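You operate a simulated robot arm through the tools that you are given. There is no shell and no other tool. Be economical: measure what you need, move in short steps, check, and stop when the job is done.

The job below is to be done with a simulated two-armed robot. You get a single attempt, and the scene is never put back.

Task
Stop the charge, unlock the plug, put it in the holster, shut the inlet cap and switch the main off.
Fine: press the stop button once before you touch latch, plug or main switch. Leave the amps dial and the load switches.
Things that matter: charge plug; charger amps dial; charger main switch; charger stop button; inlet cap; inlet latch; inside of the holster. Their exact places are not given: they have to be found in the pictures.

It is judged by the outcome, as a careful person would: the job done as asked, and still so three seconds after it is handed in. It fails if anything else is knocked over, pushed out of place, dropped, spilled or broken. Lids that push on must go on centred and level and be pressed home; caps that screw on are set level and turned clockwise until they are tight.

Robot
Two 7-joint arms with fingered hands on one trunk, on a base that drives. Base frame: it is fixed to the floor where the robot stands at the start and does not move with it; the origin is under the middle of the robot, x ahead of it, y to its left, z up. Units: m, rad, N and s.
The left shoulder is at the start at [0.07, 0.142, 1.217], the right one opposite. With the tool pointing down near the work surface each hand reaches from about 0.4 to 0.8 m from the robot's upright axis, wherever it stands, measured 20 degrees to its own side. Places, roughly: charger amps dial [0.6, 0.2, 0.9]; charger main switch [0.5, 0.2, 0.9]; charger stop button [0.6, 0, 0.9]; inlet cap [0.5, 0.4, 0.9]; inlet latch [0.4, 0.3, 0.9]; inside of the holster [0.4, 0.5, 0.9]. Payload 3.6 kg a hand.
The TCP of each hand is the grasp point between the finger pads, 0.025 m short of the fingertips. In the tool frame z runs along the fingers and y along their closing line. Largest opening 0.088 m; the body of the gripper starts 0.029 m behind the TCP. The gripper is a hand of 5 fingers: y runs from the thumb to the fingers, the wrist lies at [-0.013, -0.097, -0.162] in the tool frame.
Orientation is that of the tool frame in the base frame, as a unit quaternion [w, x, y, z]. With the fingers straight down and the wrist toward the robot, the tool's x, y and z point along [0, 1, 0], [1, 0, 0] and [0, 0, -1] of the base frame.

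Tools
- The arms move only by the tool jog_arm. It takes "left_plan", "right_plan" or both (then of equal length, played together; a hand with none holds still); each is one flat list of numbers, 6 for each row, row after row: the turn, a rotation vector about the tool's x, y, z in rad, then the shift along the tool's x, y, z in m. In form: [rx, ry, rz, tx, ty, tz, rx, ry, rz, tx, ty, tz, ...]. A call has 1 to 8 rows; each row shifts and turns the commanded pose from where the row before left it, along the tool's axes as they then stand. Rows are played at 5 a second. More than 0.05 m and 0.15 rad between two rows, and nothing of the call is played. A pose out of reach is approached as far as the arm can. The call stops where the force on the tool passes 50 N (or 10 N more than at its start, if that is more) or the arm is blocked; 0.2 s more then pass. In this call time passes only in rows, and 0.2 s behind the last. The reply holds the time, the measured pose of the TCP, the force on the tool along the base axes, the opening and the grip force, in the units named above and with some noise, with the torque about the TCP (base axes, N m) and any sound that the robot's microphone picked up.
- Cameras (640 x 400 px; columns grow to the right, rows downward): "scene" is now at [0.1099, 0.0377, 1.425]; the picture's right is [0.56, -0.83, 0.00], its down [-0.55, -0.37, -0.75] and it looks along [0.62, 0.42, -0.66] (base axes); focal length 270 px, centre (320, 200). "left" rides on the left gripper at [-0.059, -0.079, -0.105] in its tool frame; the picture's right is [-0.73, -0.32, 0.61], its down [0.62, -0.68, 0.38] and it looks along [0.29, 0.66, 0.70] (tool axes); focal length 234 px, centre (320, 200). "right" rides on the right gripper at [0.059, -0.079, -0.105] in its tool frame; the picture's right is [-0.73, 0.32, -0.61], its down [-0.62, -0.68, 0.38] and it looks along [-0.29, 0.66, 0.70] (tool axes); focal length 234 px, centre (320, 200).
- camera(camera): a new picture of that camera. It takes no simulated time.
- move_column(by): slides the trunk up (or, below 0, down) by that many m; the arms and the scene camera ride with it, the base frame stays. It gives what a move gives, with no picture.
- base_move(legs): drives the robot by 1 to 6 legs, each [ahead, left, turn to the left] in m, m and rad, along the robot's own axes; the way and the turn of a leg run together, so that a leg with both is an arc; at most 1.5 m and 3.142 rad a leg. The arms and the cameras ride along, it lands a little off, and it stops where it bumps. It gives what a move gives.
- move_fingers(index, middle, ring, little, thumb_bend, thumb_turn, hand): sets how far each is bent, from 0 (flat) to 1 (curled in); at 0.3 the hand is open as for a grip, at 0.7 the pads meet at the TCP. One left out holds its place. A second passes; each finger stops where it meets its share of the squeeze, and holds until it gets a number again. It is the only way to open and close the hand. It gives what a move gives, with no picture; readings hold the bend of each and the force on index, middle, ring, little, thumb and palm. thumb_turn goes from beside the hand (0) to across from the fingers (1), as for a grip.
- turn_head(pan, tilt): turns the head with the scene camera to pan (to the left, within 1.501 rad either way) and tilt (down, from -0.506 to 1.204), counted from straight ahead of the robot. It gives what a move gives.
- locate(camera, pixels): for up to 12 pixels [column, row] of the newest picture of that camera ("zoom" is the newest enlarged one), the place [x, y, z] in the base frame of the surface seen there, good to about 0.002 m, but the place of the scene camera against the robot may be out by one fixed shift of up to 0.025 m in any direction. It takes no simulated time.
- zoom(camera, box): a new picture of the part [left, top, right, bottom] of that camera's present view, enlarged. It takes no simulated time.
- close_job(): hands the job in; it is judged then, once.

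Go step by step. Measure first, check grasps and placings, and put right what went wrong. The budget is 80 turns and 70 pictures, counting those below and the enlarged ones. Unless the task says otherwise, let go and move clear before handing in, and close with one line.

The tools are called after "Call:" as name(argument=value, ...) on one line, values as JSON. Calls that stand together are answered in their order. jog_arm: Moves the arms, as the interface text tells. Its arguments: {"type":"object","properties":{"left_plan":{"type":"array","items":{"type":"number"}},"right_plan":{"type":"array","items":{"type":"number"}}},"required":[]} The other tools are called the same way: move_column (by) slides the trunk up or down; move_fingers (index, middle, ring, little, thumb_bend, thumb_turn, hand) moves the fingers one by one; base_move (legs) drives the base; turn_head (pan, tilt) turns the head that bears the scene camera; camera (camera) takes a picture; locate (camera, pixels) gives the place of the surface under pixels of a picture; zoom (camera, box) takes an enlarged picture of a part of a camera's view; close_job () hands the job in.

At the start:

```text
clock: 0.0
left_ee_pos: [0.3483, 0.4472, 1.1562]
left_orientation: [0.001, 0.707, 0.707, 0.0]
left_force: [0.5, -0.4, 0.0]
left_torque: [0.0, 0.03, 0.04]
left_finger_gap: 0.0878
left_finger_force: 0.0
left_shape: jaw
left_bend: [0.3, 0.3, 0.3, 0.3, 0.3, 0.98]
left_finger forces: [0.0, 0.0, 0.0, 0.0, 0.0, 0.0]
right_ee_pos: [0.4794, 0.0387, 1.2583]
right_orientation: [-0.001, 0.707, 0.707, 0.0]
right_force: [0.6, -0.4, -0.2]
right_torque: [0.03, -0.02, 0.02]
right_finger_gap: 0.0875
right_finger_force: 0.0
right_shape: jaw
right_bend: [0.3, 0.3, 0.3, 0.3, 0.3, 0.98]
right_finger forces: [0.1, 0.1, 0.0, 0.0, 0.0, 0.0]
trunk travel left (down, up): [-0.753, 0.187]
robot x, y, heading: [0.0021, 0.001, -0.003]
head pan, tilt: [0.592, 0.723]
```

scene: 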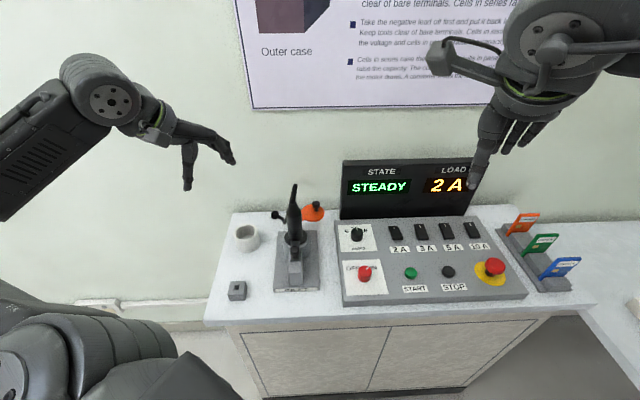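
right: 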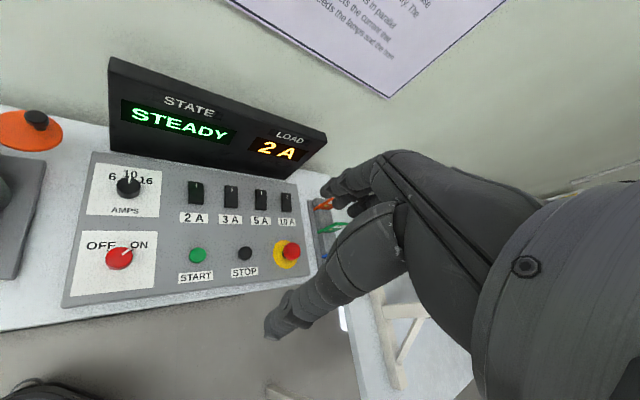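
left: 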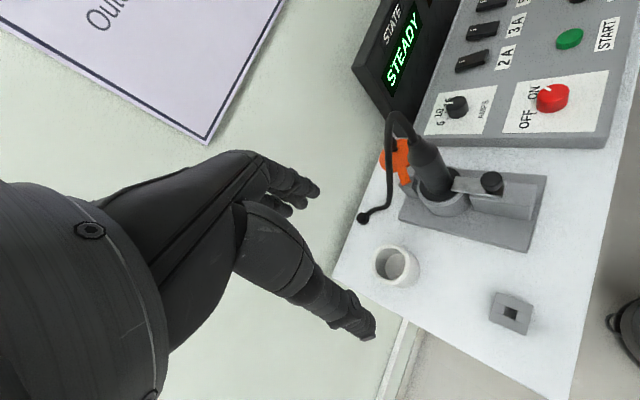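

The pictures show the plug standing in its inlet around scene (295,235), the STOP button at (448,271), a white cup at (247,237) and a grey socket block at (237,290). I'll zoom in and locate these.

Call:
zoom(camera="scene", box=[210, 170, 350, 310])

Call:
locate(camera="scene", pixels=[[448, 270], [410, 271], [365, 271], [247, 232], [247, 243], [237, 290], [313, 213], [295, 190], [295, 240], [295, 260], [280, 285], [318, 285]])

Call:
locate(camera="left", pixels=[[398, 262], [396, 252], [511, 312], [492, 183], [480, 190], [435, 180], [425, 150], [397, 155], [551, 98], [457, 105], [400, 115], [490, 235]])

Call:
zoom(camera="left", box=[340, 90, 580, 350])

Call:
locate(camera="right", pixels=[[245, 253], [197, 255], [120, 257], [130, 187], [235, 262], [260, 262], [290, 250], [245, 246]])

```text
2.86 times, centred on (280, 240) of scene
```

zoom: 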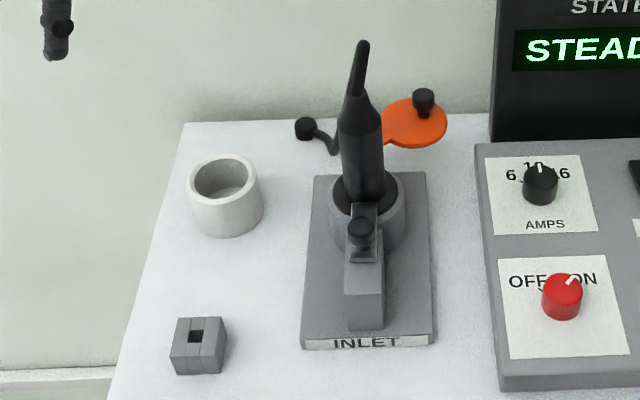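

```text
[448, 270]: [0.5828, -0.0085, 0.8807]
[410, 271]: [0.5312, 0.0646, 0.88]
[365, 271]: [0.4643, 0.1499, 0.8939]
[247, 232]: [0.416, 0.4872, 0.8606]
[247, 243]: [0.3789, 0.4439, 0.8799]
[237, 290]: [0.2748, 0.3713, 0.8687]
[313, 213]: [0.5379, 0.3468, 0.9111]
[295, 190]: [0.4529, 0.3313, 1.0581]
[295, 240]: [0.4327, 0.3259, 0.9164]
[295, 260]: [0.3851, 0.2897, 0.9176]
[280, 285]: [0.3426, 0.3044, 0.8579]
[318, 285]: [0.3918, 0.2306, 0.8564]
```

```text
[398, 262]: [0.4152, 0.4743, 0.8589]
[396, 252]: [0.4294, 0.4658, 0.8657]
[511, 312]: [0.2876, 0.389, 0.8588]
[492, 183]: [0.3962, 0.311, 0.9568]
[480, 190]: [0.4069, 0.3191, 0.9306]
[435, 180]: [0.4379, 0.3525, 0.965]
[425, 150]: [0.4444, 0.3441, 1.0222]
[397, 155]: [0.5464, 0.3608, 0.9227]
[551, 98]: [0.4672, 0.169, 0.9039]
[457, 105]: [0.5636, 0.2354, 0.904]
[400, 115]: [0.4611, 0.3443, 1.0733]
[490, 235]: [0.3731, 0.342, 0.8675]
```

```text
1.54 times, centred on (460, 220) of left
```

zoom: 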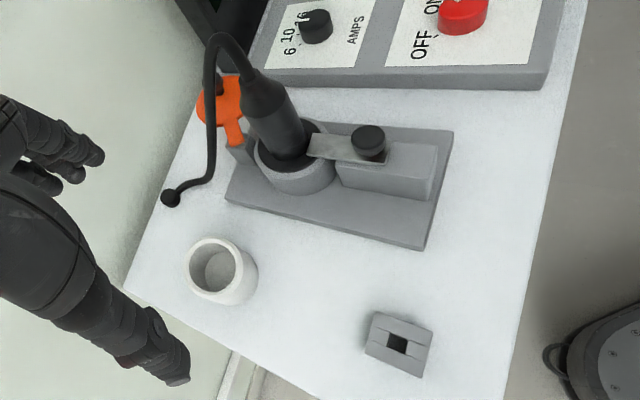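

```text
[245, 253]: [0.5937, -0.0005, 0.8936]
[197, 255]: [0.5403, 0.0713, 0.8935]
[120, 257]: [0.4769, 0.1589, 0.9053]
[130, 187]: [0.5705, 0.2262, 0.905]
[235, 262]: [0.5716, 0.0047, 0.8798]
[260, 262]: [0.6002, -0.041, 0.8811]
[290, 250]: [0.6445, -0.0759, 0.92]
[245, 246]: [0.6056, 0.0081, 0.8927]
```

The right camera puts STOP (245,253) at about [0.594,0,0.894]. The white cup near [0.42,0.475] fits the holster. I'll shape the right hand to press with the index finger and look again.

Call:
move_fingers(hand="right", index=0.6, middle=1, ring=1, little=1, thumb_bend=0.7)

Call:
camera(camera="right")

Call:
camera(camera="scene")

```text
clock: 1.0
left_ee_pos: [0.3489, 0.4481, 1.1554]
left_orientation: [0.0, 0.707, 0.707, 0.0]
left_force: [-0.1, 0.5, -0.4]
left_torque: [-0.01, -0.01, 0.03]
left_finger_gap: 0.0876
left_finger_force: 0.1
left_shape: jaw
left_bend: [0.3, 0.3, 0.3, 0.3, 0.3, 0.98]
left_finger forces: [0.1, 0.0, 0.1, 0.0, 0.0, 0.0]
right_ee_pos: [0.4807, 0.0377, 1.2581]
right_orientation: [-0.001, 0.707, 0.707, 0.0]
right_force: [-0.3, -0.2, 0.5]
right_torque: [0.01, -0.01, -0.03]
right_finger_gap: 0.0096
right_finger_force: 0.1
right_shape: fingers
right_bend: [0.6, 1.0, 1.0, 1.0, 0.7, 0.98]
right_finger forces: [0.1, 0.0, 0.1, 0.0, 0.1, 0.0]
trunk travel left (down, up): [-0.753, 0.187]
robot x, y, heading: [0.0011, 0.0001, 0.003]
head pan, tilt: [0.592, 0.723]
```

```text
64 pictures are left
```

right: 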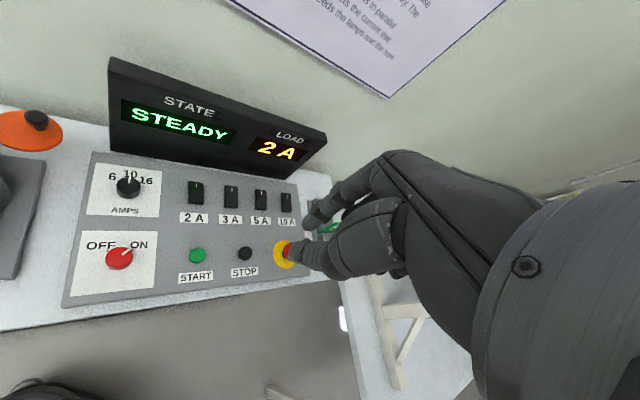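

```text
63 pictures are left
```

scene: 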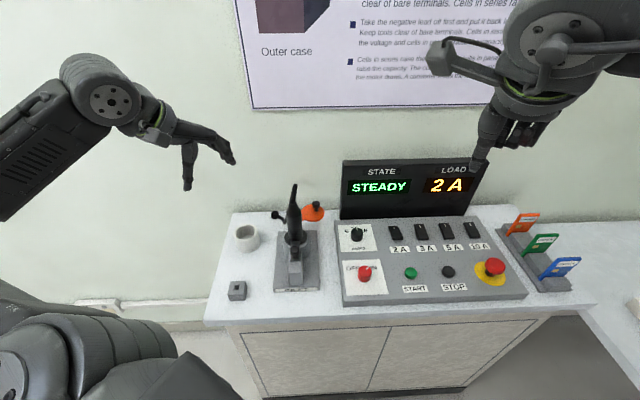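

The index tip shows at about (308,222) and the thumb tip at about (293,254). I'll locate both for the TCP offset.

Call:
locate(camera="right", pixels=[[308, 222], [312, 212], [318, 210], [296, 254], [305, 256], [322, 265], [244, 254], [245, 247]])

Call:
zoom(camera="right", box=[220, 150, 420, 290])

```text
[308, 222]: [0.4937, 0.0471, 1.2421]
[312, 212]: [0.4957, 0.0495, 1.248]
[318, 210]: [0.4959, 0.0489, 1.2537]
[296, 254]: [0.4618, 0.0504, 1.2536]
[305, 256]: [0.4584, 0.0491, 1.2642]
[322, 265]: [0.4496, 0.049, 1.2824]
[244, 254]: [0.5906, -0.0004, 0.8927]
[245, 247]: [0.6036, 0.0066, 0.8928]
```

```text
2.86 times, centred on (320, 220) of right
```

zoom: 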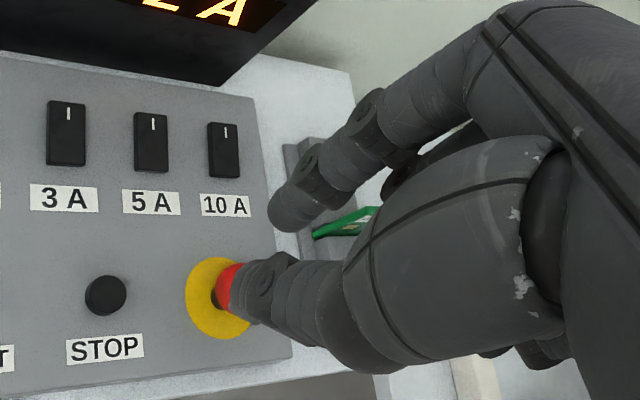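

The index tip sits about 9 mm ahead of and 20 mm below the TCP. I'll move above STOP first.

Call:
jog_arm(right_plan=[0, 0, 0, -0.0046, 0.013, 0.0375, 0, 0, 0, -0.0046, 0.013, 0.0375, 0, 0, 0, -0.0046, 0.013, 0.0375, 0, 0, 0, -0.0046, 0.013, 0.0375, 0, 0, 0, -0.0046, 0.013, 0.0375, 0, 0, 0, -0.0046, 0.013, 0.0375, 0, 0, 0, -0.0046, 0.013, 0.0375, 0, 0, 0, -0.0046, 0.013, 0.035])

Call:
camera(camera="right")

Call:
zoom(camera="scene", box=[360, 160, 560, 310])

```text
clock: 2.8
left_ee_pos: [0.3502, 0.4481, 1.1554]
left_orientation: [0.001, 0.707, 0.707, -0.001]
left_force: [-0.4, -0.4, -0.1]
left_torque: [-0.01, 0.0, 0.02]
left_finger_gap: 0.0875
left_finger_force: 0.1
left_shape: jaw
left_bend: [0.3, 0.3, 0.3, 0.3, 0.3, 0.98]
left_finger forces: [0.0, 0.1, 0.0, 0.0, 0.0, 0.1]
right_ee_pos: [0.5845, 0.0024, 0.9601]
right_orientation: [0.0, 0.707, 0.708, 0.0]
right_force: [0.1, -0.8, 0.3]
right_torque: [-0.01, 0.0, 0.01]
right_finger_gap: 0.0095
right_finger_force: 0.1
right_shape: fingers
right_bend: [0.6, 1.0, 1.0, 1.0, 0.7, 0.98]
right_finger forces: [0.0, 0.0, 0.0, 0.0, 0.1, 0.0]
trunk travel left (down, up): [-0.753, 0.187]
robot x, y, heading: [-0.0006, 0.0003, 0.001]
head pan, tilt: [0.592, 0.723]
```

```text
61 pictures are left
```

right: 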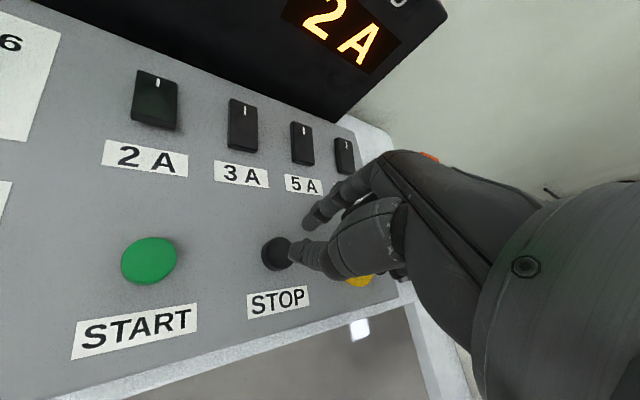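

```text
2.67 times, centred on (460, 235) of scene
```

zoom: 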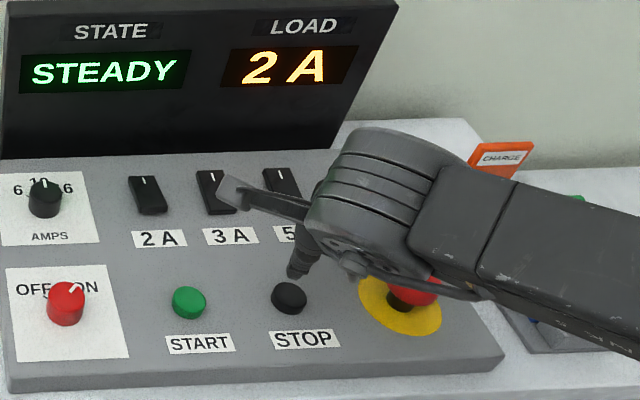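

The index tip is close over STOP, but the curled fingers are near the red emergency button. I'll locate those before going down.

Call:
locate(camera="right", pixels=[[272, 253], [282, 262], [310, 222], [314, 228], [304, 252], [300, 262], [360, 281]])

Call:
locate(camera="zoom", pixels=[[288, 290], [296, 275], [345, 268], [385, 272], [440, 285], [425, 292], [405, 300], [475, 300], [240, 195], [350, 250]])

```text
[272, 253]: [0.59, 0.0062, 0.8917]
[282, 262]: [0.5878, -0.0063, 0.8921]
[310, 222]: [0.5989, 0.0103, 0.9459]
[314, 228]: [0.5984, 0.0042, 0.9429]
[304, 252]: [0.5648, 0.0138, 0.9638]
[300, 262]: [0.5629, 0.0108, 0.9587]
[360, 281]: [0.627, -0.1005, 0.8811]
```

```text
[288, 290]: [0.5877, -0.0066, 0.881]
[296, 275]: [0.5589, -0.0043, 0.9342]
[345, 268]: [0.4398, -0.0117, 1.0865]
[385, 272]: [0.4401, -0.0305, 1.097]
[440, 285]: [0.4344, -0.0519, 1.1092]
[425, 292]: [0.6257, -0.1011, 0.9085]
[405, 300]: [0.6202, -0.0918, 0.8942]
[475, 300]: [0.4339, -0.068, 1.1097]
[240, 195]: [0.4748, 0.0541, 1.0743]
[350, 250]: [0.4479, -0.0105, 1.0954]
```

Little-finger knuckles would come within about 2 cm of the red emergency button, so I'll yaw the hand 0.6 rad to swing them clear while still above.

Call:
jog_arm(right_plan=[0, 0, 0.148, 0, 0, 0, 0, 0, 0.148, 0, 0, 0, 0, 0, 0.148, 0, 0, 0, 0, 0, 0.148, 0.003, 0, 0])

Call:
camera(camera="right")

Call:
zoom(camera="scene", box=[360, 160, 560, 310])

Call:
locate(camera="right", pixels=[[310, 222], [314, 228], [304, 252], [300, 262]])

```text
clock: 3.8
left_ee_pos: [0.3496, 0.4484, 1.1542]
left_orientation: [0.001, 0.707, 0.707, -0.002]
left_force: [-0.1, 0.5, 0.2]
left_torque: [-0.05, 0.01, 0.01]
left_finger_gap: 0.0876
left_finger_force: 0.1
left_shape: jaw
left_bend: [0.3, 0.3, 0.3, 0.3, 0.3, 0.98]
left_finger forces: [0.0, 0.0, 0.1, 0.0, 0.0, 0.0]
right_ee_pos: [0.5851, 0.0055, 0.9614]
right_orientation: [0.0, 0.883, 0.469, -0.001]
right_force: [0.0, 0.2, -0.5]
right_torque: [-0.03, 0.04, -0.03]
right_finger_gap: 0.0095
right_finger_force: 0.0
right_shape: fingers
right_bend: [0.6, 1.0, 1.0, 1.0, 0.7, 0.98]
right_finger forces: [0.0, 0.0, 0.0, 0.0, 0.1, 0.1]
trunk travel left (down, up): [-0.753, 0.187]
robot x, y, heading: [-0.0026, -0.0007, -0.005]
head pan, tilt: [0.592, 0.723]
```

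```text
59 pictures are left
```

right: 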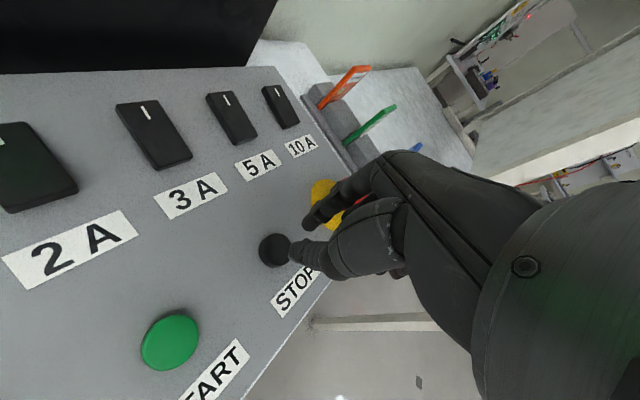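

```text
2.67 times, centred on (460, 235) of scene
```

zoom: 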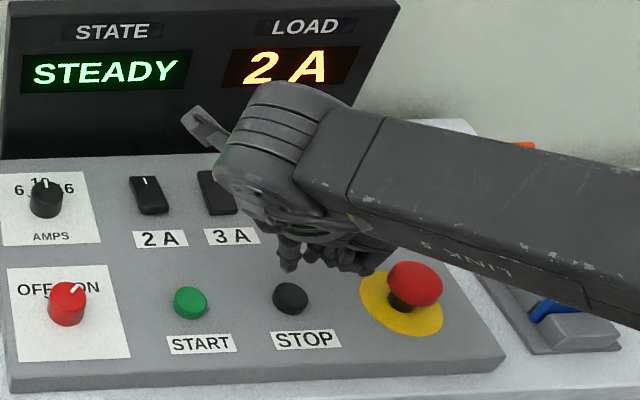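

```text
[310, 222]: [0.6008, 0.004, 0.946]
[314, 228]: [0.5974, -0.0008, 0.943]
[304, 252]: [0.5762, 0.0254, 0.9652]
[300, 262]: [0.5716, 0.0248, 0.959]
```

The tip is now at about [0.594,0,0.938], over the button, and the other fingers are clear of the emergency button. I'll press down in one stroke.

Call:
jog_arm(right_plan=[0, 0, 0, 0, 0, 0.04, 0, 0, 0, 0, 0, 0.005, 0, 0, 0, 0, 0, 0.004, 0, 0, 0, 0, 0, 0.004])

Call:
zoom(camera="scene", box=[330, 150, 530, 310])

```text
clock: 4.8
left_ee_pos: [0.346, 0.4471, 1.1553]
left_orientation: [0.001, 0.707, 0.707, 0.001]
left_force: [-0.9, -0.2, 0.2]
left_torque: [0.01, 0.02, -0.04]
left_finger_gap: 0.0879
left_finger_force: 0.1
left_shape: jaw
left_bend: [0.3, 0.3, 0.3, 0.3, 0.3, 0.98]
left_finger forces: [0.1, 0.1, 0.0, 0.1, 0.0, 0.0]
right_ee_pos: [0.5837, 0.0049, 0.9119]
right_orientation: [0.001, 0.883, 0.47, 0.002]
right_force: [3.2, 0.6, 23.3]
right_torque: [-0.09, -0.64, -0.01]
right_finger_gap: 0.0111
right_finger_force: 12.4
right_shape: fingers
right_bend: [0.58, 1.0, 1.0, 1.0, 0.7, 0.98]
right_finger forces: [24.1, 0.1, 0.0, 0.0, 0.0, 0.1]
trunk travel left (down, up): [-0.753, 0.187]
robot x, y, heading: [0.0006, 0.002, -0.002]
head pan, tilt: [0.592, 0.723]
heard: click
```

```text
2.50 times, centred on (430, 230) of scene
```

zoom: 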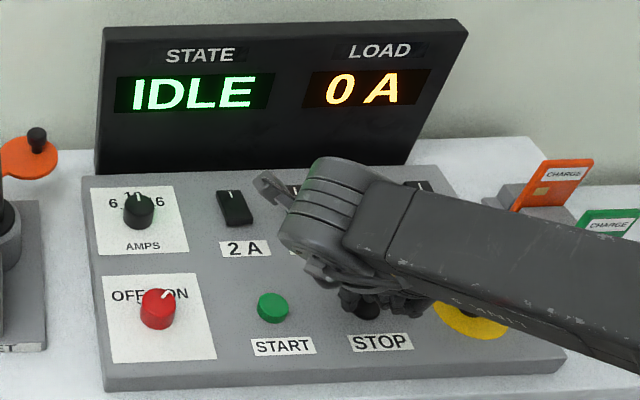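

The display now reads IDLE after the click, so the charge is stopped. I'll raise the right hand well clear.

Call:
jog_arm(right_plan=[0, 0, 0, 0, 0, -0.045, 0, 0, -0.14, 0, 0, -0.045, 0, 0, -0.14, 0, 0, -0.045, 0, 0, -0.14, 0, 0, -0.045, 0, 0, -0.14, -0.02, -0.03, -0.03, 0, 0, 0, -0.03, -0.03, -0.02, 0, 0, 0, -0.03, -0.03, -0.02, 0, 0, 0, -0.03, -0.03, -0.02], left_plan=[0, 0, 0, 0, 0, 0.0, 0, 0, -0.145, 0, 0, 0, 0, 0, 0, 0, 0, 0, 0, 0, 0, 0, 0, 0, 0, 0, 0, 0, 0, 0, 0, 0, 0, 0, 0, 0, 0, 0, 0, 0, 0, 0, 0, 0, 0.145, 0, 0, 0])

Call:
turn_head(pan=0.65, tilt=0.85)

Call:
zoom(camera="scene", box=[240, 100, 400, 240])

Call:
camera(camera="scene")

```text
clock: 6.6
left_ee_pos: [0.3474, 0.4466, 1.1557]
left_orientation: [0.003, 0.725, 0.689, 0.001]
left_force: [-0.4, -0.1, 0.5]
left_torque: [0.0, 0.03, -0.01]
left_finger_gap: 0.0877
left_finger_force: 0.1
left_shape: jaw
left_bend: [0.3, 0.3, 0.3, 0.3, 0.3, 0.98]
left_finger forces: [0.1, 0.0, 0.0, 0.1, 0.1, 0.1]
left hand out of reach, approached as far as the arm can: row 2
right_ee_pos: [0.4562, -0.0997, 1.1786]
right_orientation: [0.001, 0.719, 0.696, 0.0]
right_force: [0.5, -0.6, 0.6]
right_torque: [0.0, 0.02, 0.0]
right_finger_gap: 0.0097
right_finger_force: 0.1
right_shape: fingers
right_bend: [0.6, 1.0, 1.0, 1.0, 0.7, 0.98]
right_finger forces: [0.1, 0.1, 0.0, 0.0, 0.1, 0.0]
trunk travel left (down, up): [-0.753, 0.187]
robot x, y, heading: [-0.001, -0.0014, -0.003]
head pan, tilt: [0.592, 0.723]
```

```text
clock: 7.3
left_ee_pos: [0.3499, 0.448, 1.1556]
left_orientation: [0.003, 0.724, 0.69, 0.0]
left_force: [0.0, 1.2, 0.5]
left_torque: [0.01, 0.0, -0.01]
left_finger_gap: 0.0878
left_finger_force: 0.1
left_shape: jaw
left_bend: [0.3, 0.3, 0.3, 0.3, 0.3, 0.98]
left_finger forces: [0.0, 0.0, 0.0, 0.0, 0.0, 0.1]
right_ee_pos: [0.4589, -0.0976, 1.1768]
right_orientation: [-0.001, 0.718, 0.696, -0.001]
right_force: [0.2, -0.2, -0.9]
right_torque: [-0.01, 0.0, 0.01]
right_finger_gap: 0.0095
right_finger_force: 0.2
right_shape: fingers
right_bend: [0.6, 1.0, 1.0, 1.0, 0.7, 0.98]
right_finger forces: [0.1, 0.0, 0.0, 0.0, 0.0, 0.0]
trunk travel left (down, up): [-0.753, 0.187]
robot x, y, heading: [-0.0016, 0.0033, 0.005]
head pan, tilt: [0.649, 0.85]
```

```text
2.86 times, centred on (320, 170) of scene
```

zoom: 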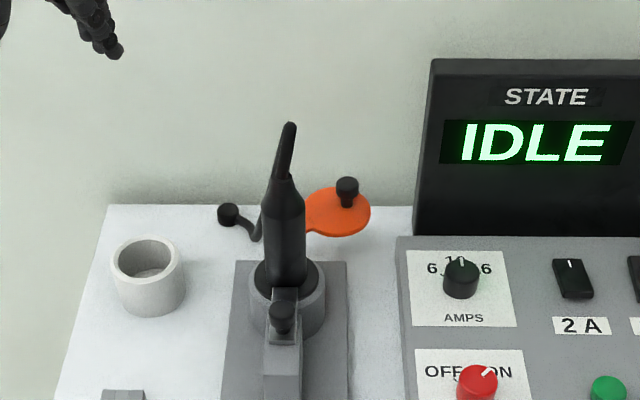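

```text
55 pictures are left
```

scene: 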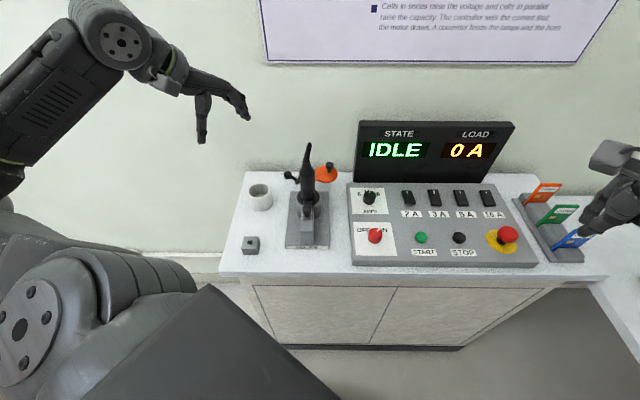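

STOP worked: the state is IDLE at 0 A. I'll turn the left hand so its closing line lies across the latch axis, about +0.94 rad of yaw, and then pitch it forward.

Call:
jog_arm(left_plan=[0, 0, 0.145, 0, 0, 0, 0, 0, 0.145, 0, 0, 0, 0, 0, 0.145, 0, 0, 0, 0, 0, 0.145, 0, 0, 0, 0, 0, 0.145, 0, 0, 0, 0, 0, 0.145, 0, 0, 0, 0, 0.145, 0, 0, 0, 0, 0, 0.145, 0, 0, 0, 0])

```text
clock: 9.1
left_ee_pos: [0.3637, 0.3814, 1.1688]
left_orientation: [-0.044, 0.937, 0.316, 0.14]
left_force: [-0.1, 0.0, -0.4]
left_torque: [0.03, 0.01, -0.03]
left_finger_gap: 0.0876
left_finger_force: 0.1
left_shape: jaw
left_bend: [0.3, 0.3, 0.3, 0.3, 0.3, 0.98]
left_finger forces: [0.0, 0.0, 0.0, 0.1, 0.0, 0.0]
left hand out of reach, approached as far as the arm can: row 4, 5, 6
right_ee_pos: [0.4567, -0.0963, 1.1772]
right_orientation: [0.001, 0.718, 0.696, -0.001]
right_force: [0.4, -0.2, 0.5]
right_torque: [0.01, 0.0, -0.02]
right_finger_gap: 0.0096
right_finger_force: 0.0
right_shape: fingers
right_bend: [0.6, 1.0, 1.0, 1.0, 0.7, 0.98]
right_finger forces: [0.0, 0.1, 0.1, 0.0, 0.0, 0.0]
trunk travel left (down, up): [-0.753, 0.187]
robot x, y, heading: [-0.0017, 0.0, -0.001]
head pan, tilt: [0.649, 0.85]
```

The orientation is now as intended: y is along [0.6,-0.8,0], with 0.29 rad of pitch so far. I'll pitch further.

Call:
jog_arm(left_plan=[0, 0.145, 0, 0, 0, 0, 0, 0.145, 0, 0, 0, 0, 0, 0.145, 0, 0, 0, 0, 0, 0.145, 0, 0, 0, 0, 0, 0.145, 0, 0, 0, 0])

Call:
camera(camera="left")

Call:
camera(camera="scene")

```text
clock: 10.3
left_ee_pos: [0.3781, 0.3994, 1.1721]
left_orientation: [-0.153, 0.828, 0.279, 0.462]
left_force: [1.1, -0.3, -0.3]
left_torque: [0.01, 0.0, -0.03]
left_finger_gap: 0.0879
left_finger_force: 0.1
left_shape: jaw
left_bend: [0.3, 0.3, 0.3, 0.3, 0.3, 0.98]
left_finger forces: [0.0, 0.0, 0.0, 0.0, 0.2, 0.1]
left hand out of reach, approached as far as the arm can: row 4, 5
right_ee_pos: [0.4586, -0.0972, 1.178]
right_orientation: [-0.001, 0.718, 0.696, 0.0]
right_force: [0.2, 0.3, -0.5]
right_torque: [-0.02, -0.05, 0.0]
right_finger_gap: 0.0096
right_finger_force: 0.0
right_shape: fingers
right_bend: [0.6, 1.0, 1.0, 1.0, 0.7, 0.98]
right_finger forces: [0.0, 0.0, 0.0, 0.0, 0.1, 0.0]
trunk travel left (down, up): [-0.753, 0.187]
robot x, y, heading: [-0.0032, -0.0003, -0.002]
head pan, tilt: [0.649, 0.85]
```

```text
54 pictures are left
```

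left: 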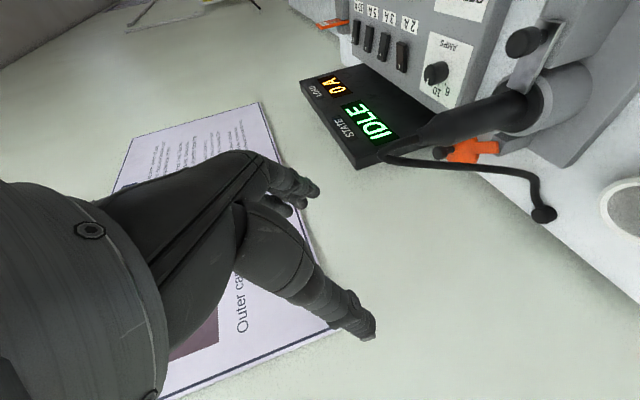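

```text
53 pictures are left
```

scene: 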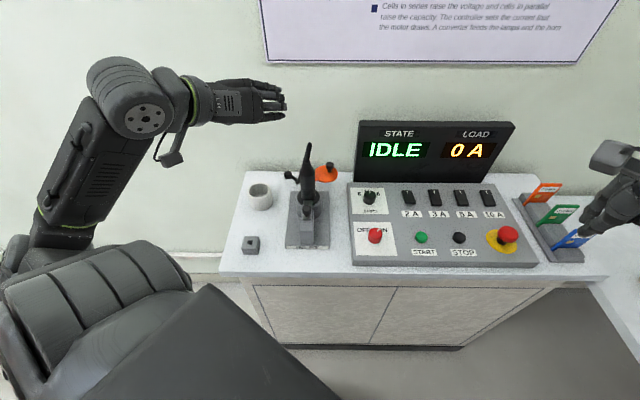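

The arm is cramped this close in. I'll back the base off 0.15 m and turn it 0.3 rad left towards the inlet, which frees up reach.

Call:
base_move(legs=[[-0.15, 0, 0], [0, 0, 0.3]])

Call:
turn_head(pan=0.3, tilt=0.75)

Call:
camera(camera="scene")

```text
clock: 12.6
left_ee_pos: [0.0955, 0.4924, 1.1733]
left_orientation: [-0.221, 0.776, 0.399, 0.435]
left_force: [0.1, -0.6, -1.0]
left_torque: [-0.02, -0.01, -0.02]
left_finger_gap: 0.088
left_finger_force: 0.1
left_shape: jaw
left_bend: [0.3, 0.3, 0.3, 0.3, 0.3, 0.98]
left_finger forces: [0.0, 0.0, 0.1, 0.1, 0.1, 0.1]
right_ee_pos: [0.3189, 0.0413, 1.1769]
right_orientation: [0.0, 0.606, 0.795, 0.0]
right_force: [-1.0, 0.0, 1.2]
right_torque: [0.0, 0.0, -0.03]
right_finger_gap: 0.0096
right_finger_force: 0.0
right_shape: fingers
right_bend: [0.6, 1.0, 1.0, 1.0, 0.7, 0.98]
right_finger forces: [0.0, 0.1, 0.1, 0.0, 0.1, 0.1]
trunk travel left (down, up): [-0.753, 0.187]
robot x, y, heading: [-0.1467, -0.0031, 0.301]
head pan, tilt: [0.649, 0.85]
```

```text
clock: 13.5
left_ee_pos: [0.0946, 0.4919, 1.1738]
left_orientation: [-0.22, 0.776, 0.4, 0.435]
left_force: [0.2, 0.8, 0.5]
left_torque: [0.02, -0.03, 0.0]
left_finger_gap: 0.088
left_finger_force: 0.1
left_shape: jaw
left_bend: [0.3, 0.3, 0.3, 0.3, 0.3, 0.98]
left_finger forces: [0.0, 0.1, 0.1, 0.0, 0.1, 0.1]
right_ee_pos: [0.3185, 0.0424, 1.1776]
right_orientation: [0.0, 0.607, 0.795, 0.0]
right_force: [-0.2, -1.0, 0.4]
right_torque: [0.01, 0.0, 0.01]
right_finger_gap: 0.0097
right_finger_force: 0.0
right_shape: fingers
right_bend: [0.6, 1.0, 1.0, 1.0, 0.7, 0.98]
right_finger forces: [0.0, 0.0, 0.0, 0.0, 0.0, 0.0]
trunk travel left (down, up): [-0.753, 0.187]
robot x, y, heading: [-0.1464, 0.0017, 0.302]
head pan, tilt: [0.3, 0.75]
```

```text
52 pictures are left
```

scene: 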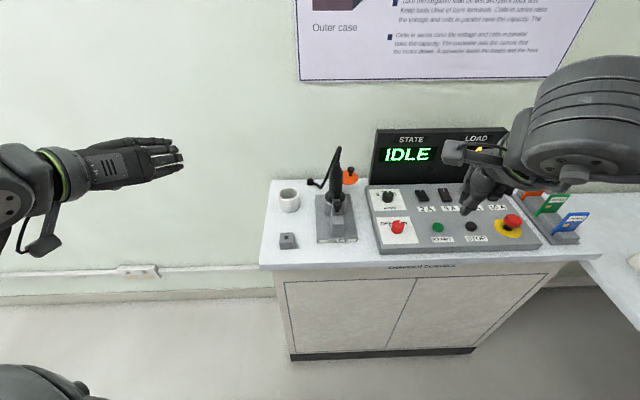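

The base moved as commanded. I'll zoom on the inlet and locate the latch knob, plug and cap, using STOP to calibrate the scene shift.

Call:
zoom(camera="scene", box=[270, 135, 410, 255])

Call:
camera(camera="right")

```text
3.33 times, centred on (340, 195) of scene
```

zoom: 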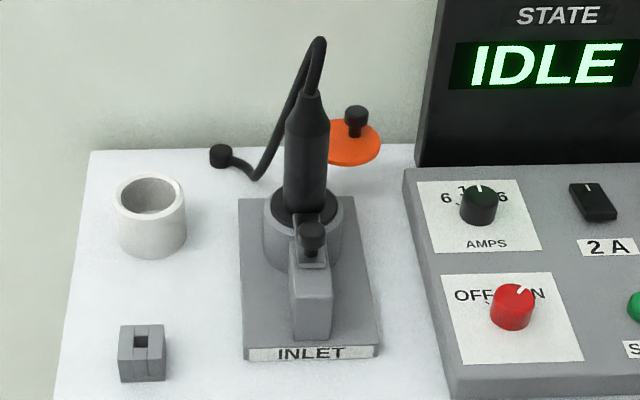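

```text
50 pictures are left
```

right: 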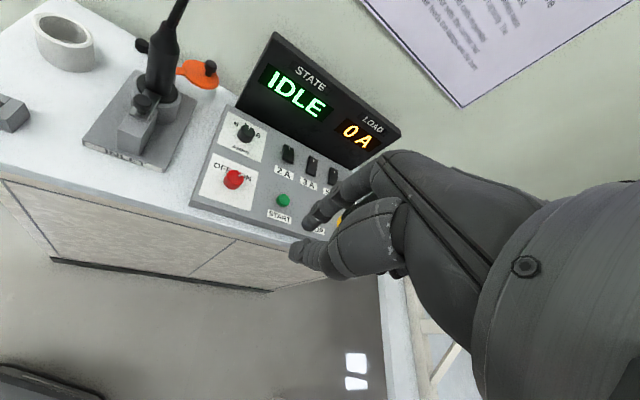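

Call:
locate(camera="zoom", pixels=[[312, 231], [300, 240], [324, 240], [312, 300], [310, 110], [307, 160], [307, 190], [515, 300], [480, 190], [355, 115], [355, 150], [150, 180]])

Call:
locate(camera="right", pixels=[[141, 97], [143, 101], [163, 30], [163, 50], [163, 75], [233, 180], [246, 133], [209, 65], [200, 78], [64, 40], [283, 200], [150, 90]])

Call:
zoom(camera="right", box=[20, 0, 270, 190])

```text
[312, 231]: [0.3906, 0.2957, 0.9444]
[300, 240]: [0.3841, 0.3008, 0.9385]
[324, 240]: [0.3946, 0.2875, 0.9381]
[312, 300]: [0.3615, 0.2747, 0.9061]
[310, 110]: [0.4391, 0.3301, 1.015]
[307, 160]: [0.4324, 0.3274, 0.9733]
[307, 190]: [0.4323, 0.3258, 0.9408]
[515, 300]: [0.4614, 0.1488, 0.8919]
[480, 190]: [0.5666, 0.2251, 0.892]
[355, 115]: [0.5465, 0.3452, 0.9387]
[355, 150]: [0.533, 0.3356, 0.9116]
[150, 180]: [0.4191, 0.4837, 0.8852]
```

```text
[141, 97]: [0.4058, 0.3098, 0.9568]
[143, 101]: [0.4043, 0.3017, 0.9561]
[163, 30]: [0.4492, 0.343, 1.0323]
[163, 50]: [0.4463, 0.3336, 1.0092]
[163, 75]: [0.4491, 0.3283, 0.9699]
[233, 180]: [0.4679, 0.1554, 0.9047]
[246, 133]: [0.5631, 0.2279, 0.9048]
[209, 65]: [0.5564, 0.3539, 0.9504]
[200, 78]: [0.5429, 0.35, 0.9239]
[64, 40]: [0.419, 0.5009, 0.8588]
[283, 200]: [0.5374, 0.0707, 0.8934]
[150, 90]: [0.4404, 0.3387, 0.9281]
```

```text
2.11 times, centred on (145, 95) of right
```

zoom: 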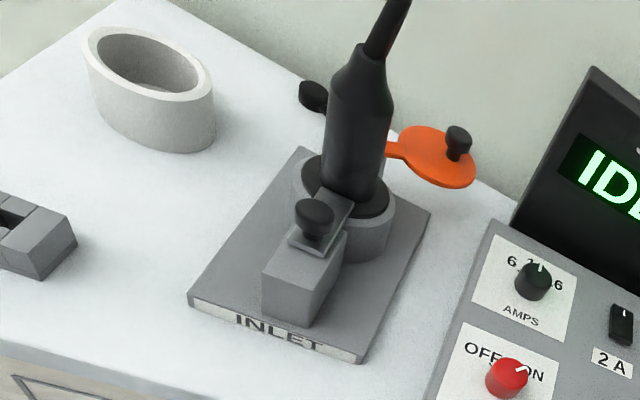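

The knob is at about [0.400,0.304,0.957], the plug axis at about [0.459,0.345], and the latch slide axis is [0.82,0.57]. I'll correct the left hand's yaw by −0.35 and curl the spare fingers.

Call:
move_fingers(hand="left", index=0.45, middle=1, ring=1, little=1, thumb_bend=0.45)

Call:
jog_arm(left_plan=[-0.099, -0.001, 0.061, 0, 0, 0, -0.099, -0.001, 0.061, 0, 0, 0, -0.099, -0.001, 0.061, 0, 0, 0, 0, 0, 0, -0.014, 0.04, 0.014, 0, 0, 0, -0.014, 0.04, 0.014])

```text
clock: 14.5
left_ee_pos: [0.095, 0.4923, 1.1739]
left_orientation: [-0.22, 0.777, 0.399, 0.435]
left_force: [0.5, -0.5, 0.1]
left_torque: [0.01, 0.01, -0.02]
left_finger_gap: 0.0534
left_finger_force: 0.1
left_shape: fingers
left_bend: [0.45, 1.0, 1.0, 1.0, 0.45, 0.98]
left_finger forces: [0.1, 0.1, 0.0, 0.0, 0.1, 0.1]
right_ee_pos: [0.3175, 0.0421, 1.177]
right_orientation: [0.0, 0.607, 0.795, 0.0]
right_force: [-0.3, -1.2, 0.4]
right_torque: [0.02, 0.02, 0.01]
right_finger_gap: 0.0094
right_finger_force: 0.0
right_shape: fingers
right_bend: [0.6, 1.0, 1.0, 1.0, 0.7, 0.98]
right_finger forces: [0.1, 0.0, 0.1, 0.0, 0.0, 0.0]
trunk travel left (down, up): [-0.753, 0.187]
robot x, y, heading: [-0.154, -0.0027, 0.296]
head pan, tilt: [0.3, 0.75]
```

```text
clock: 15.7
left_ee_pos: [0.1473, 0.4301, 1.1357]
left_orientation: [-0.14, 0.835, 0.259, 0.466]
left_force: [0.1, -0.7, 0.6]
left_torque: [-0.01, 0.0, -0.01]
left_finger_gap: 0.0532
left_finger_force: 0.0
left_shape: fingers
left_bend: [0.45, 1.0, 1.0, 1.0, 0.45, 0.98]
left_finger forces: [0.0, 0.0, 0.0, 0.0, 0.0, 0.0]
right_ee_pos: [0.3177, 0.0412, 1.1771]
right_orientation: [0.0, 0.607, 0.795, -0.001]
right_force: [-0.1, -0.1, 0.3]
right_torque: [0.01, -0.01, -0.03]
right_finger_gap: 0.0095
right_finger_force: 0.1
right_shape: fingers
right_bend: [0.6, 1.0, 1.0, 1.0, 0.7, 0.98]
right_finger forces: [0.0, 0.0, 0.0, 0.0, 0.1, 0.0]
trunk travel left (down, up): [-0.753, 0.187]
robot x, y, heading: [-0.1499, -0.0011, 0.298]
head pan, tilt: [0.3, 0.75]
```

The left axes are as planned. I'll move to the pre-grasp about 10 cm short of the latch knob.

Call:
jog_arm(left_plan=[0, 0, 0, -0.0128, 0.035, 0.0169, 0, 0, 0, -0.0128, 0.035, 0.0169, 0, 0, 0, -0.0128, 0.035, 0.0169, 0, 0, 0, -0.0128, 0.035, 0.0169, 0, 0, 0, -0.0128, 0.035, 0.0169, 0, 0, 0, -0.0128, 0.035, 0.0169, 0, 0, 0, -0.0128, 0.035, 0.0169])

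Call:
camera(camera="left")

Call:
zoom(camera="scene", box=[230, 100, 430, 260])

```text
clock: 17.3
left_ee_pos: [0.3331, 0.2575, 0.9979]
left_orientation: [-0.142, 0.835, 0.258, 0.466]
left_force: [0.3, -0.1, -0.4]
left_torque: [0.0, -0.04, 0.0]
left_finger_gap: 0.0531
left_finger_force: 0.0
left_shape: fingers
left_bend: [0.45, 1.0, 1.0, 1.0, 0.45, 0.98]
left_finger forces: [0.0, 0.0, 0.0, 0.0, 0.0, 0.0]
right_ee_pos: [0.3185, 0.0424, 1.1762]
right_orientation: [0.0, 0.607, 0.795, -0.001]
right_force: [0.7, 0.3, 0.1]
right_torque: [0.01, -0.01, -0.02]
right_finger_gap: 0.0097
right_finger_force: 0.0
right_shape: fingers
right_bend: [0.6, 1.0, 1.0, 1.0, 0.7, 0.98]
right_finger forces: [0.0, 0.0, 0.0, 0.0, 0.0, 0.0]
trunk travel left (down, up): [-0.753, 0.187]
robot x, y, heading: [-0.1513, 0.0026, 0.304]
head pan, tilt: [0.3, 0.75]
```

```text
48 pictures are left
```

left: 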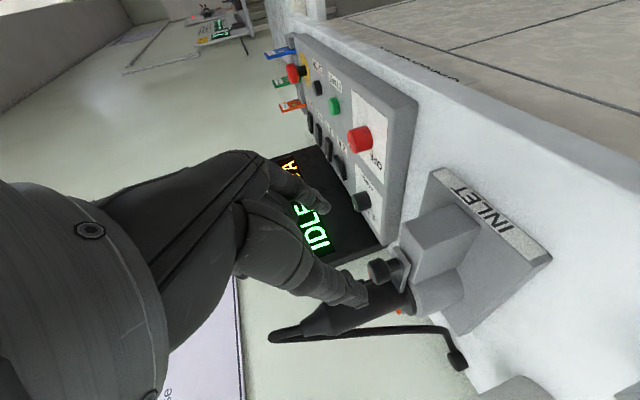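

```text
2.50 times, centred on (330, 180) of scene
```

zoom: 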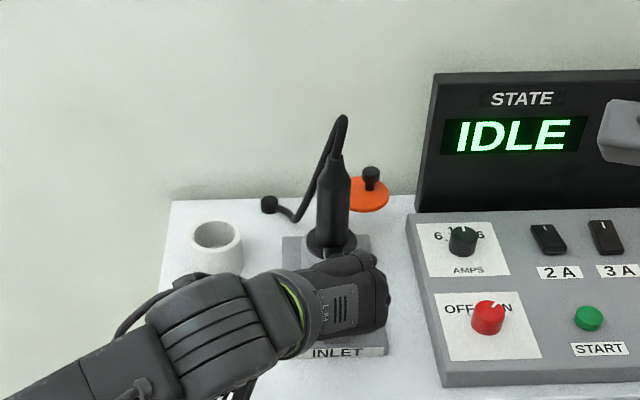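

Call:
zoom(camera="left", box=[220, 140, 500, 360])

Call:
locate(camera="left", pixels=[[378, 271], [386, 270], [372, 272], [398, 270], [430, 235], [320, 205], [310, 200], [355, 285], [362, 298], [435, 295], [345, 310]])

```text
1.82 times, centred on (360, 250) of left
```

zoom: 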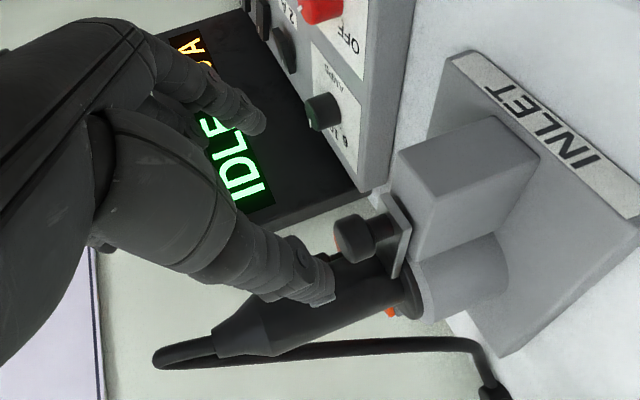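

```text
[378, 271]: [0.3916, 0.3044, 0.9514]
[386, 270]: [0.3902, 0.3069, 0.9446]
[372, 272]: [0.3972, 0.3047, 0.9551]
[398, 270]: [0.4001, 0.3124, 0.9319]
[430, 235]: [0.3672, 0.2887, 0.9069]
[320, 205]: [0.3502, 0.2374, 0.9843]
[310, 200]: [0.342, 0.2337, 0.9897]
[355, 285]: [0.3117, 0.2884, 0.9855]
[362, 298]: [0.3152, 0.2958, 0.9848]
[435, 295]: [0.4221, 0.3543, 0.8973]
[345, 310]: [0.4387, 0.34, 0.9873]
```

The knob centre is at about [0.399,0.308,0.952], nearly on the closing midline. I'll advance to straddle it.

Call:
jog_arm(left_plan=[0, 0, 0, 0.003, -0.0016, 0.029, 0, 0, 0, 0.003, -0.0016, 0.029, 0, 0, 0, 0.0028, -0.0015, 0.0285])

Call:
zoom(camera="left", box=[220, 140, 500, 360])

Call:
zoom(camera="scene", box=[270, 130, 410, 250])

Call:
zoom(camera="right", box=[20, 0, 270, 190])

```text
clock: 18.1
left_ee_pos: [0.3932, 0.306, 0.96]
left_orientation: [-0.142, 0.834, 0.26, 0.465]
left_force: [0.3, -0.1, -0.5]
left_torque: [0.0, -0.01, 0.04]
left_finger_gap: 0.0529
left_finger_force: 0.0
left_shape: fingers
left_bend: [0.45, 1.0, 1.0, 1.0, 0.45, 0.98]
left_finger forces: [0.1, 0.1, 0.0, 0.0, 0.0, 0.0]
right_ee_pos: [0.318, 0.0424, 1.1774]
right_orientation: [-0.001, 0.607, 0.794, 0.0]
right_force: [-0.1, 0.5, -0.7]
right_torque: [0.01, 0.0, -0.01]
right_finger_gap: 0.0093
right_finger_force: 0.0
right_shape: fingers
right_bend: [0.6, 1.0, 1.0, 1.0, 0.7, 0.98]
right_finger forces: [0.0, 0.0, 0.0, 0.0, 0.0, 0.0]
trunk travel left (down, up): [-0.753, 0.187]
robot x, y, heading: [-0.1483, 0.004, 0.299]
head pan, tilt: [0.3, 0.75]
```

```text
1.82 times, centred on (360, 250) of left
```

zoom: 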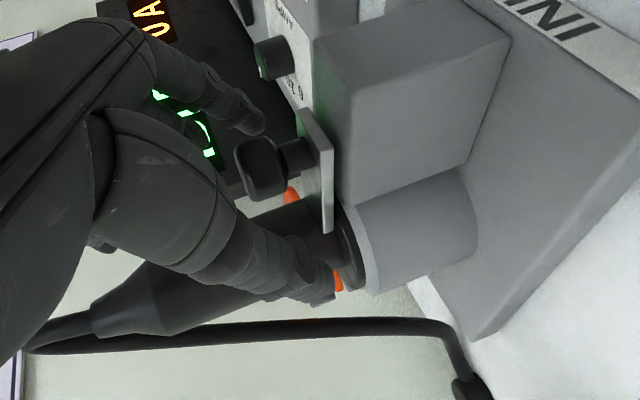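

```text
3.33 times, centred on (340, 190) of scene
```

zoom: 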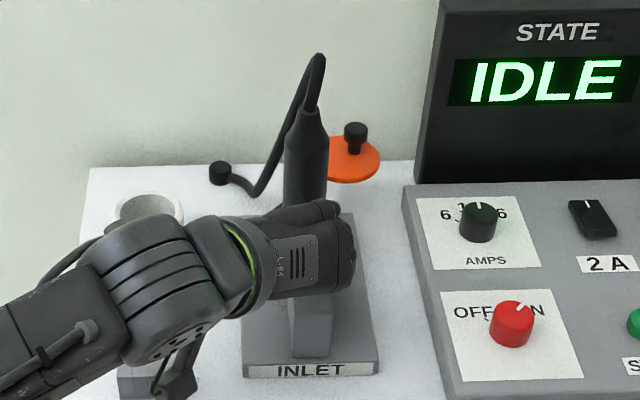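

```text
2.11 times, centred on (145, 95) of right
```

zoom: 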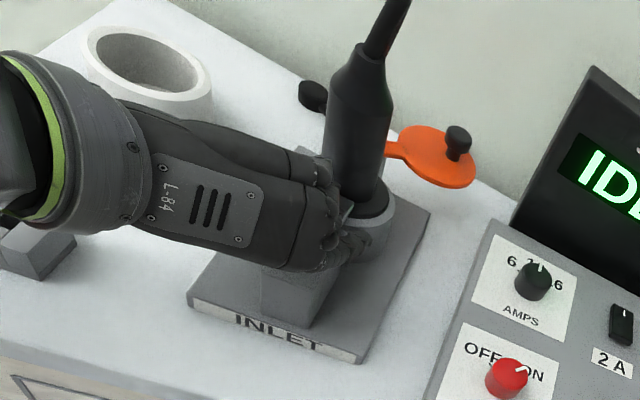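

The knob sits between index and thumb with no contact. I'll close the pinch.

Call:
move_fingers(hand="left", index=0.7, thumb_bend=0.7)

Call:
zoom(camera="left", box=[220, 140, 500, 360])

```text
clock: 19.1
left_ee_pos: [0.3932, 0.3046, 0.96]
left_orientation: [-0.141, 0.834, 0.259, 0.466]
left_force: [4.1, -4.4, -1.1]
left_torque: [-0.05, -0.1, -0.06]
left_finger_gap: 0.0137
left_finger_force: 4.8
left_shape: fingers
left_bend: [0.59, 1.0, 1.0, 1.0, 0.67, 0.98]
left_finger forces: [8.0, 0.0, 0.0, 0.1, 1.8, 0.1]
right_ee_pos: [0.3192, 0.0407, 1.1764]
right_orientation: [-0.001, 0.607, 0.795, 0.0]
right_force: [-0.1, 0.0, 0.0]
right_torque: [0.01, 0.02, 0.03]
right_finger_gap: 0.0095
right_finger_force: 0.0
right_shape: fingers
right_bend: [0.6, 1.0, 1.0, 1.0, 0.7, 0.98]
right_finger forces: [0.1, 0.0, 0.0, 0.0, 0.0, 0.0]
trunk travel left (down, up): [-0.753, 0.187]
robot x, y, heading: [-0.1471, 0.0013, 0.299]
head pan, tilt: [0.3, 0.75]
```

```text
1.82 times, centred on (360, 250) of left
```

zoom: 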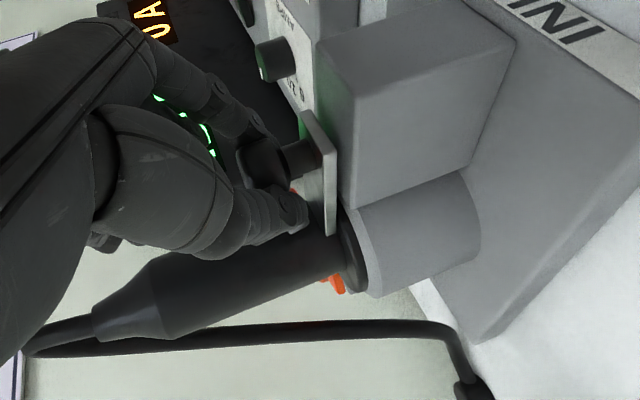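

The knob is gripped (index 8 N). I'll pull it back along the slide, away from the plug.

Call:
jog_arm(left_plan=[0, 0, 0, -0.0037, 0, -0.006, 0, 0, 0, -0.0037, 0, -0.006, 0, 0, 0, -0.0037, 0, -0.006, 0, 0, 0, -0.0037, 0, -0.006])

Call:
zoom(camera="left", box=[220, 140, 500, 360])

Call:
zoom(camera="right", box=[70, 0, 220, 120])

```text
clock: 20.1
left_ee_pos: [0.3716, 0.2906, 0.9587]
left_orientation: [-0.142, 0.835, 0.258, 0.465]
left_force: [13.6, -0.3, 1.3]
left_torque: [0.01, -0.21, 0.07]
left_finger_gap: 0.0148
left_finger_force: 5.6
left_shape: fingers
left_bend: [0.57, 1.0, 1.0, 1.0, 0.68, 0.98]
left_finger forces: [10.0, 0.1, 0.0, 0.1, 1.3, 0.0]
right_ee_pos: [0.3209, 0.0425, 1.1765]
right_orientation: [-0.002, 0.606, 0.795, -0.002]
right_force: [0.1, -0.1, 0.1]
right_torque: [0.0, 0.0, 0.0]
right_finger_gap: 0.0095
right_finger_force: 0.0
right_shape: fingers
right_bend: [0.6, 1.0, 1.0, 1.0, 0.7, 0.98]
right_finger forces: [0.0, 0.0, 0.1, 0.0, 0.1, 0.0]
trunk travel left (down, up): [-0.753, 0.187]
robot x, y, heading: [-0.1463, -0.0012, 0.3]
head pan, tilt: [0.3, 0.75]
```

```text
1.82 times, centred on (360, 250) of left
```

zoom: 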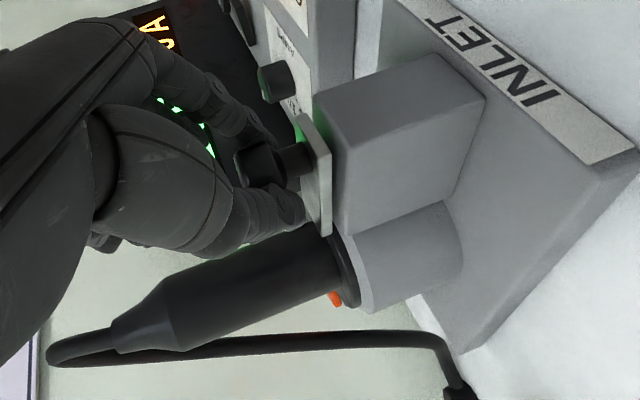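

```text
3.33 times, centred on (145, 60) of right
```

zoom: 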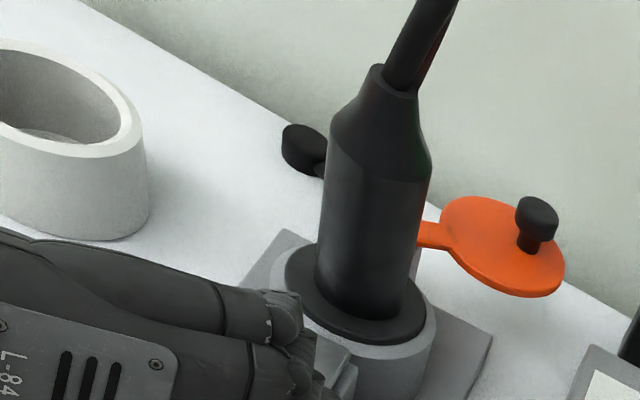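

The slide moved about 2.5 cm and the plate seems clear of the plug flange. I'll pull a little more to make sure it's at its stop.

Call:
jog_arm(left_plan=[0, 0, 0, -0.0026, 0, -0.0042, 0, 0, 0, -0.0026, 0, -0.0042])

Call:
zoom(camera="right", box=[70, 0, 220, 120])

Call:
zoom(camera="left", box=[220, 140, 500, 360])

```text
clock: 20.7
left_ee_pos: [0.3616, 0.2837, 0.9572]
left_orientation: [-0.142, 0.835, 0.26, 0.464]
left_force: [2.8, -3.4, -5.3]
left_torque: [-0.06, 0.1, -0.06]
left_finger_gap: 0.0083
left_finger_force: 2.9
left_shape: fingers
left_bend: [0.61, 1.0, 1.0, 1.0, 0.7, 0.98]
left_finger forces: [5.3, 0.0, 0.0, 0.1, 0.0, 0.0]
right_ee_pos: [0.3187, 0.0417, 1.1771]
right_orientation: [0.0, 0.607, 0.795, -0.001]
right_force: [0.4, -0.5, -1.1]
right_torque: [0.0, 0.01, -0.02]
right_finger_gap: 0.0096
right_finger_force: 0.1
right_shape: fingers
right_bend: [0.6, 1.0, 1.0, 1.0, 0.7, 0.98]
right_finger forces: [0.1, 0.0, 0.0, 0.0, 0.0, 0.0]
trunk travel left (down, up): [-0.753, 0.187]
robot x, y, heading: [-0.1463, -0.0021, 0.301]
head pan, tilt: [0.3, 0.75]
```

```text
3.33 times, centred on (145, 60) of right
```

zoom: 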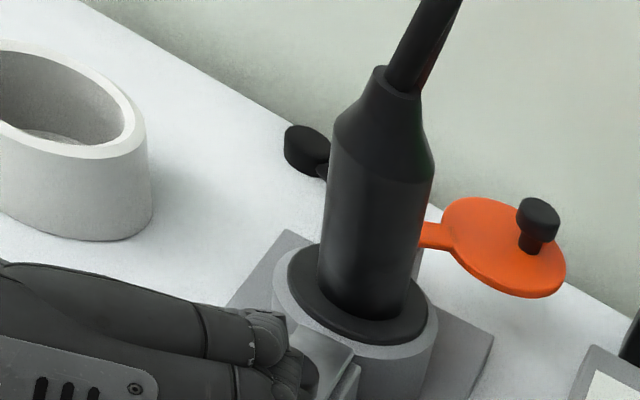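

```text
1.82 times, centred on (360, 250) of left
```

zoom: 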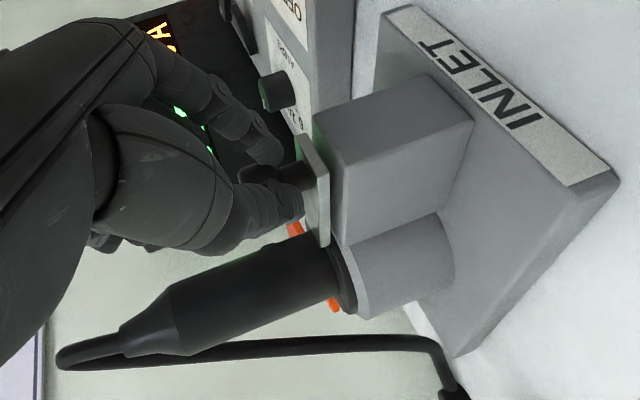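

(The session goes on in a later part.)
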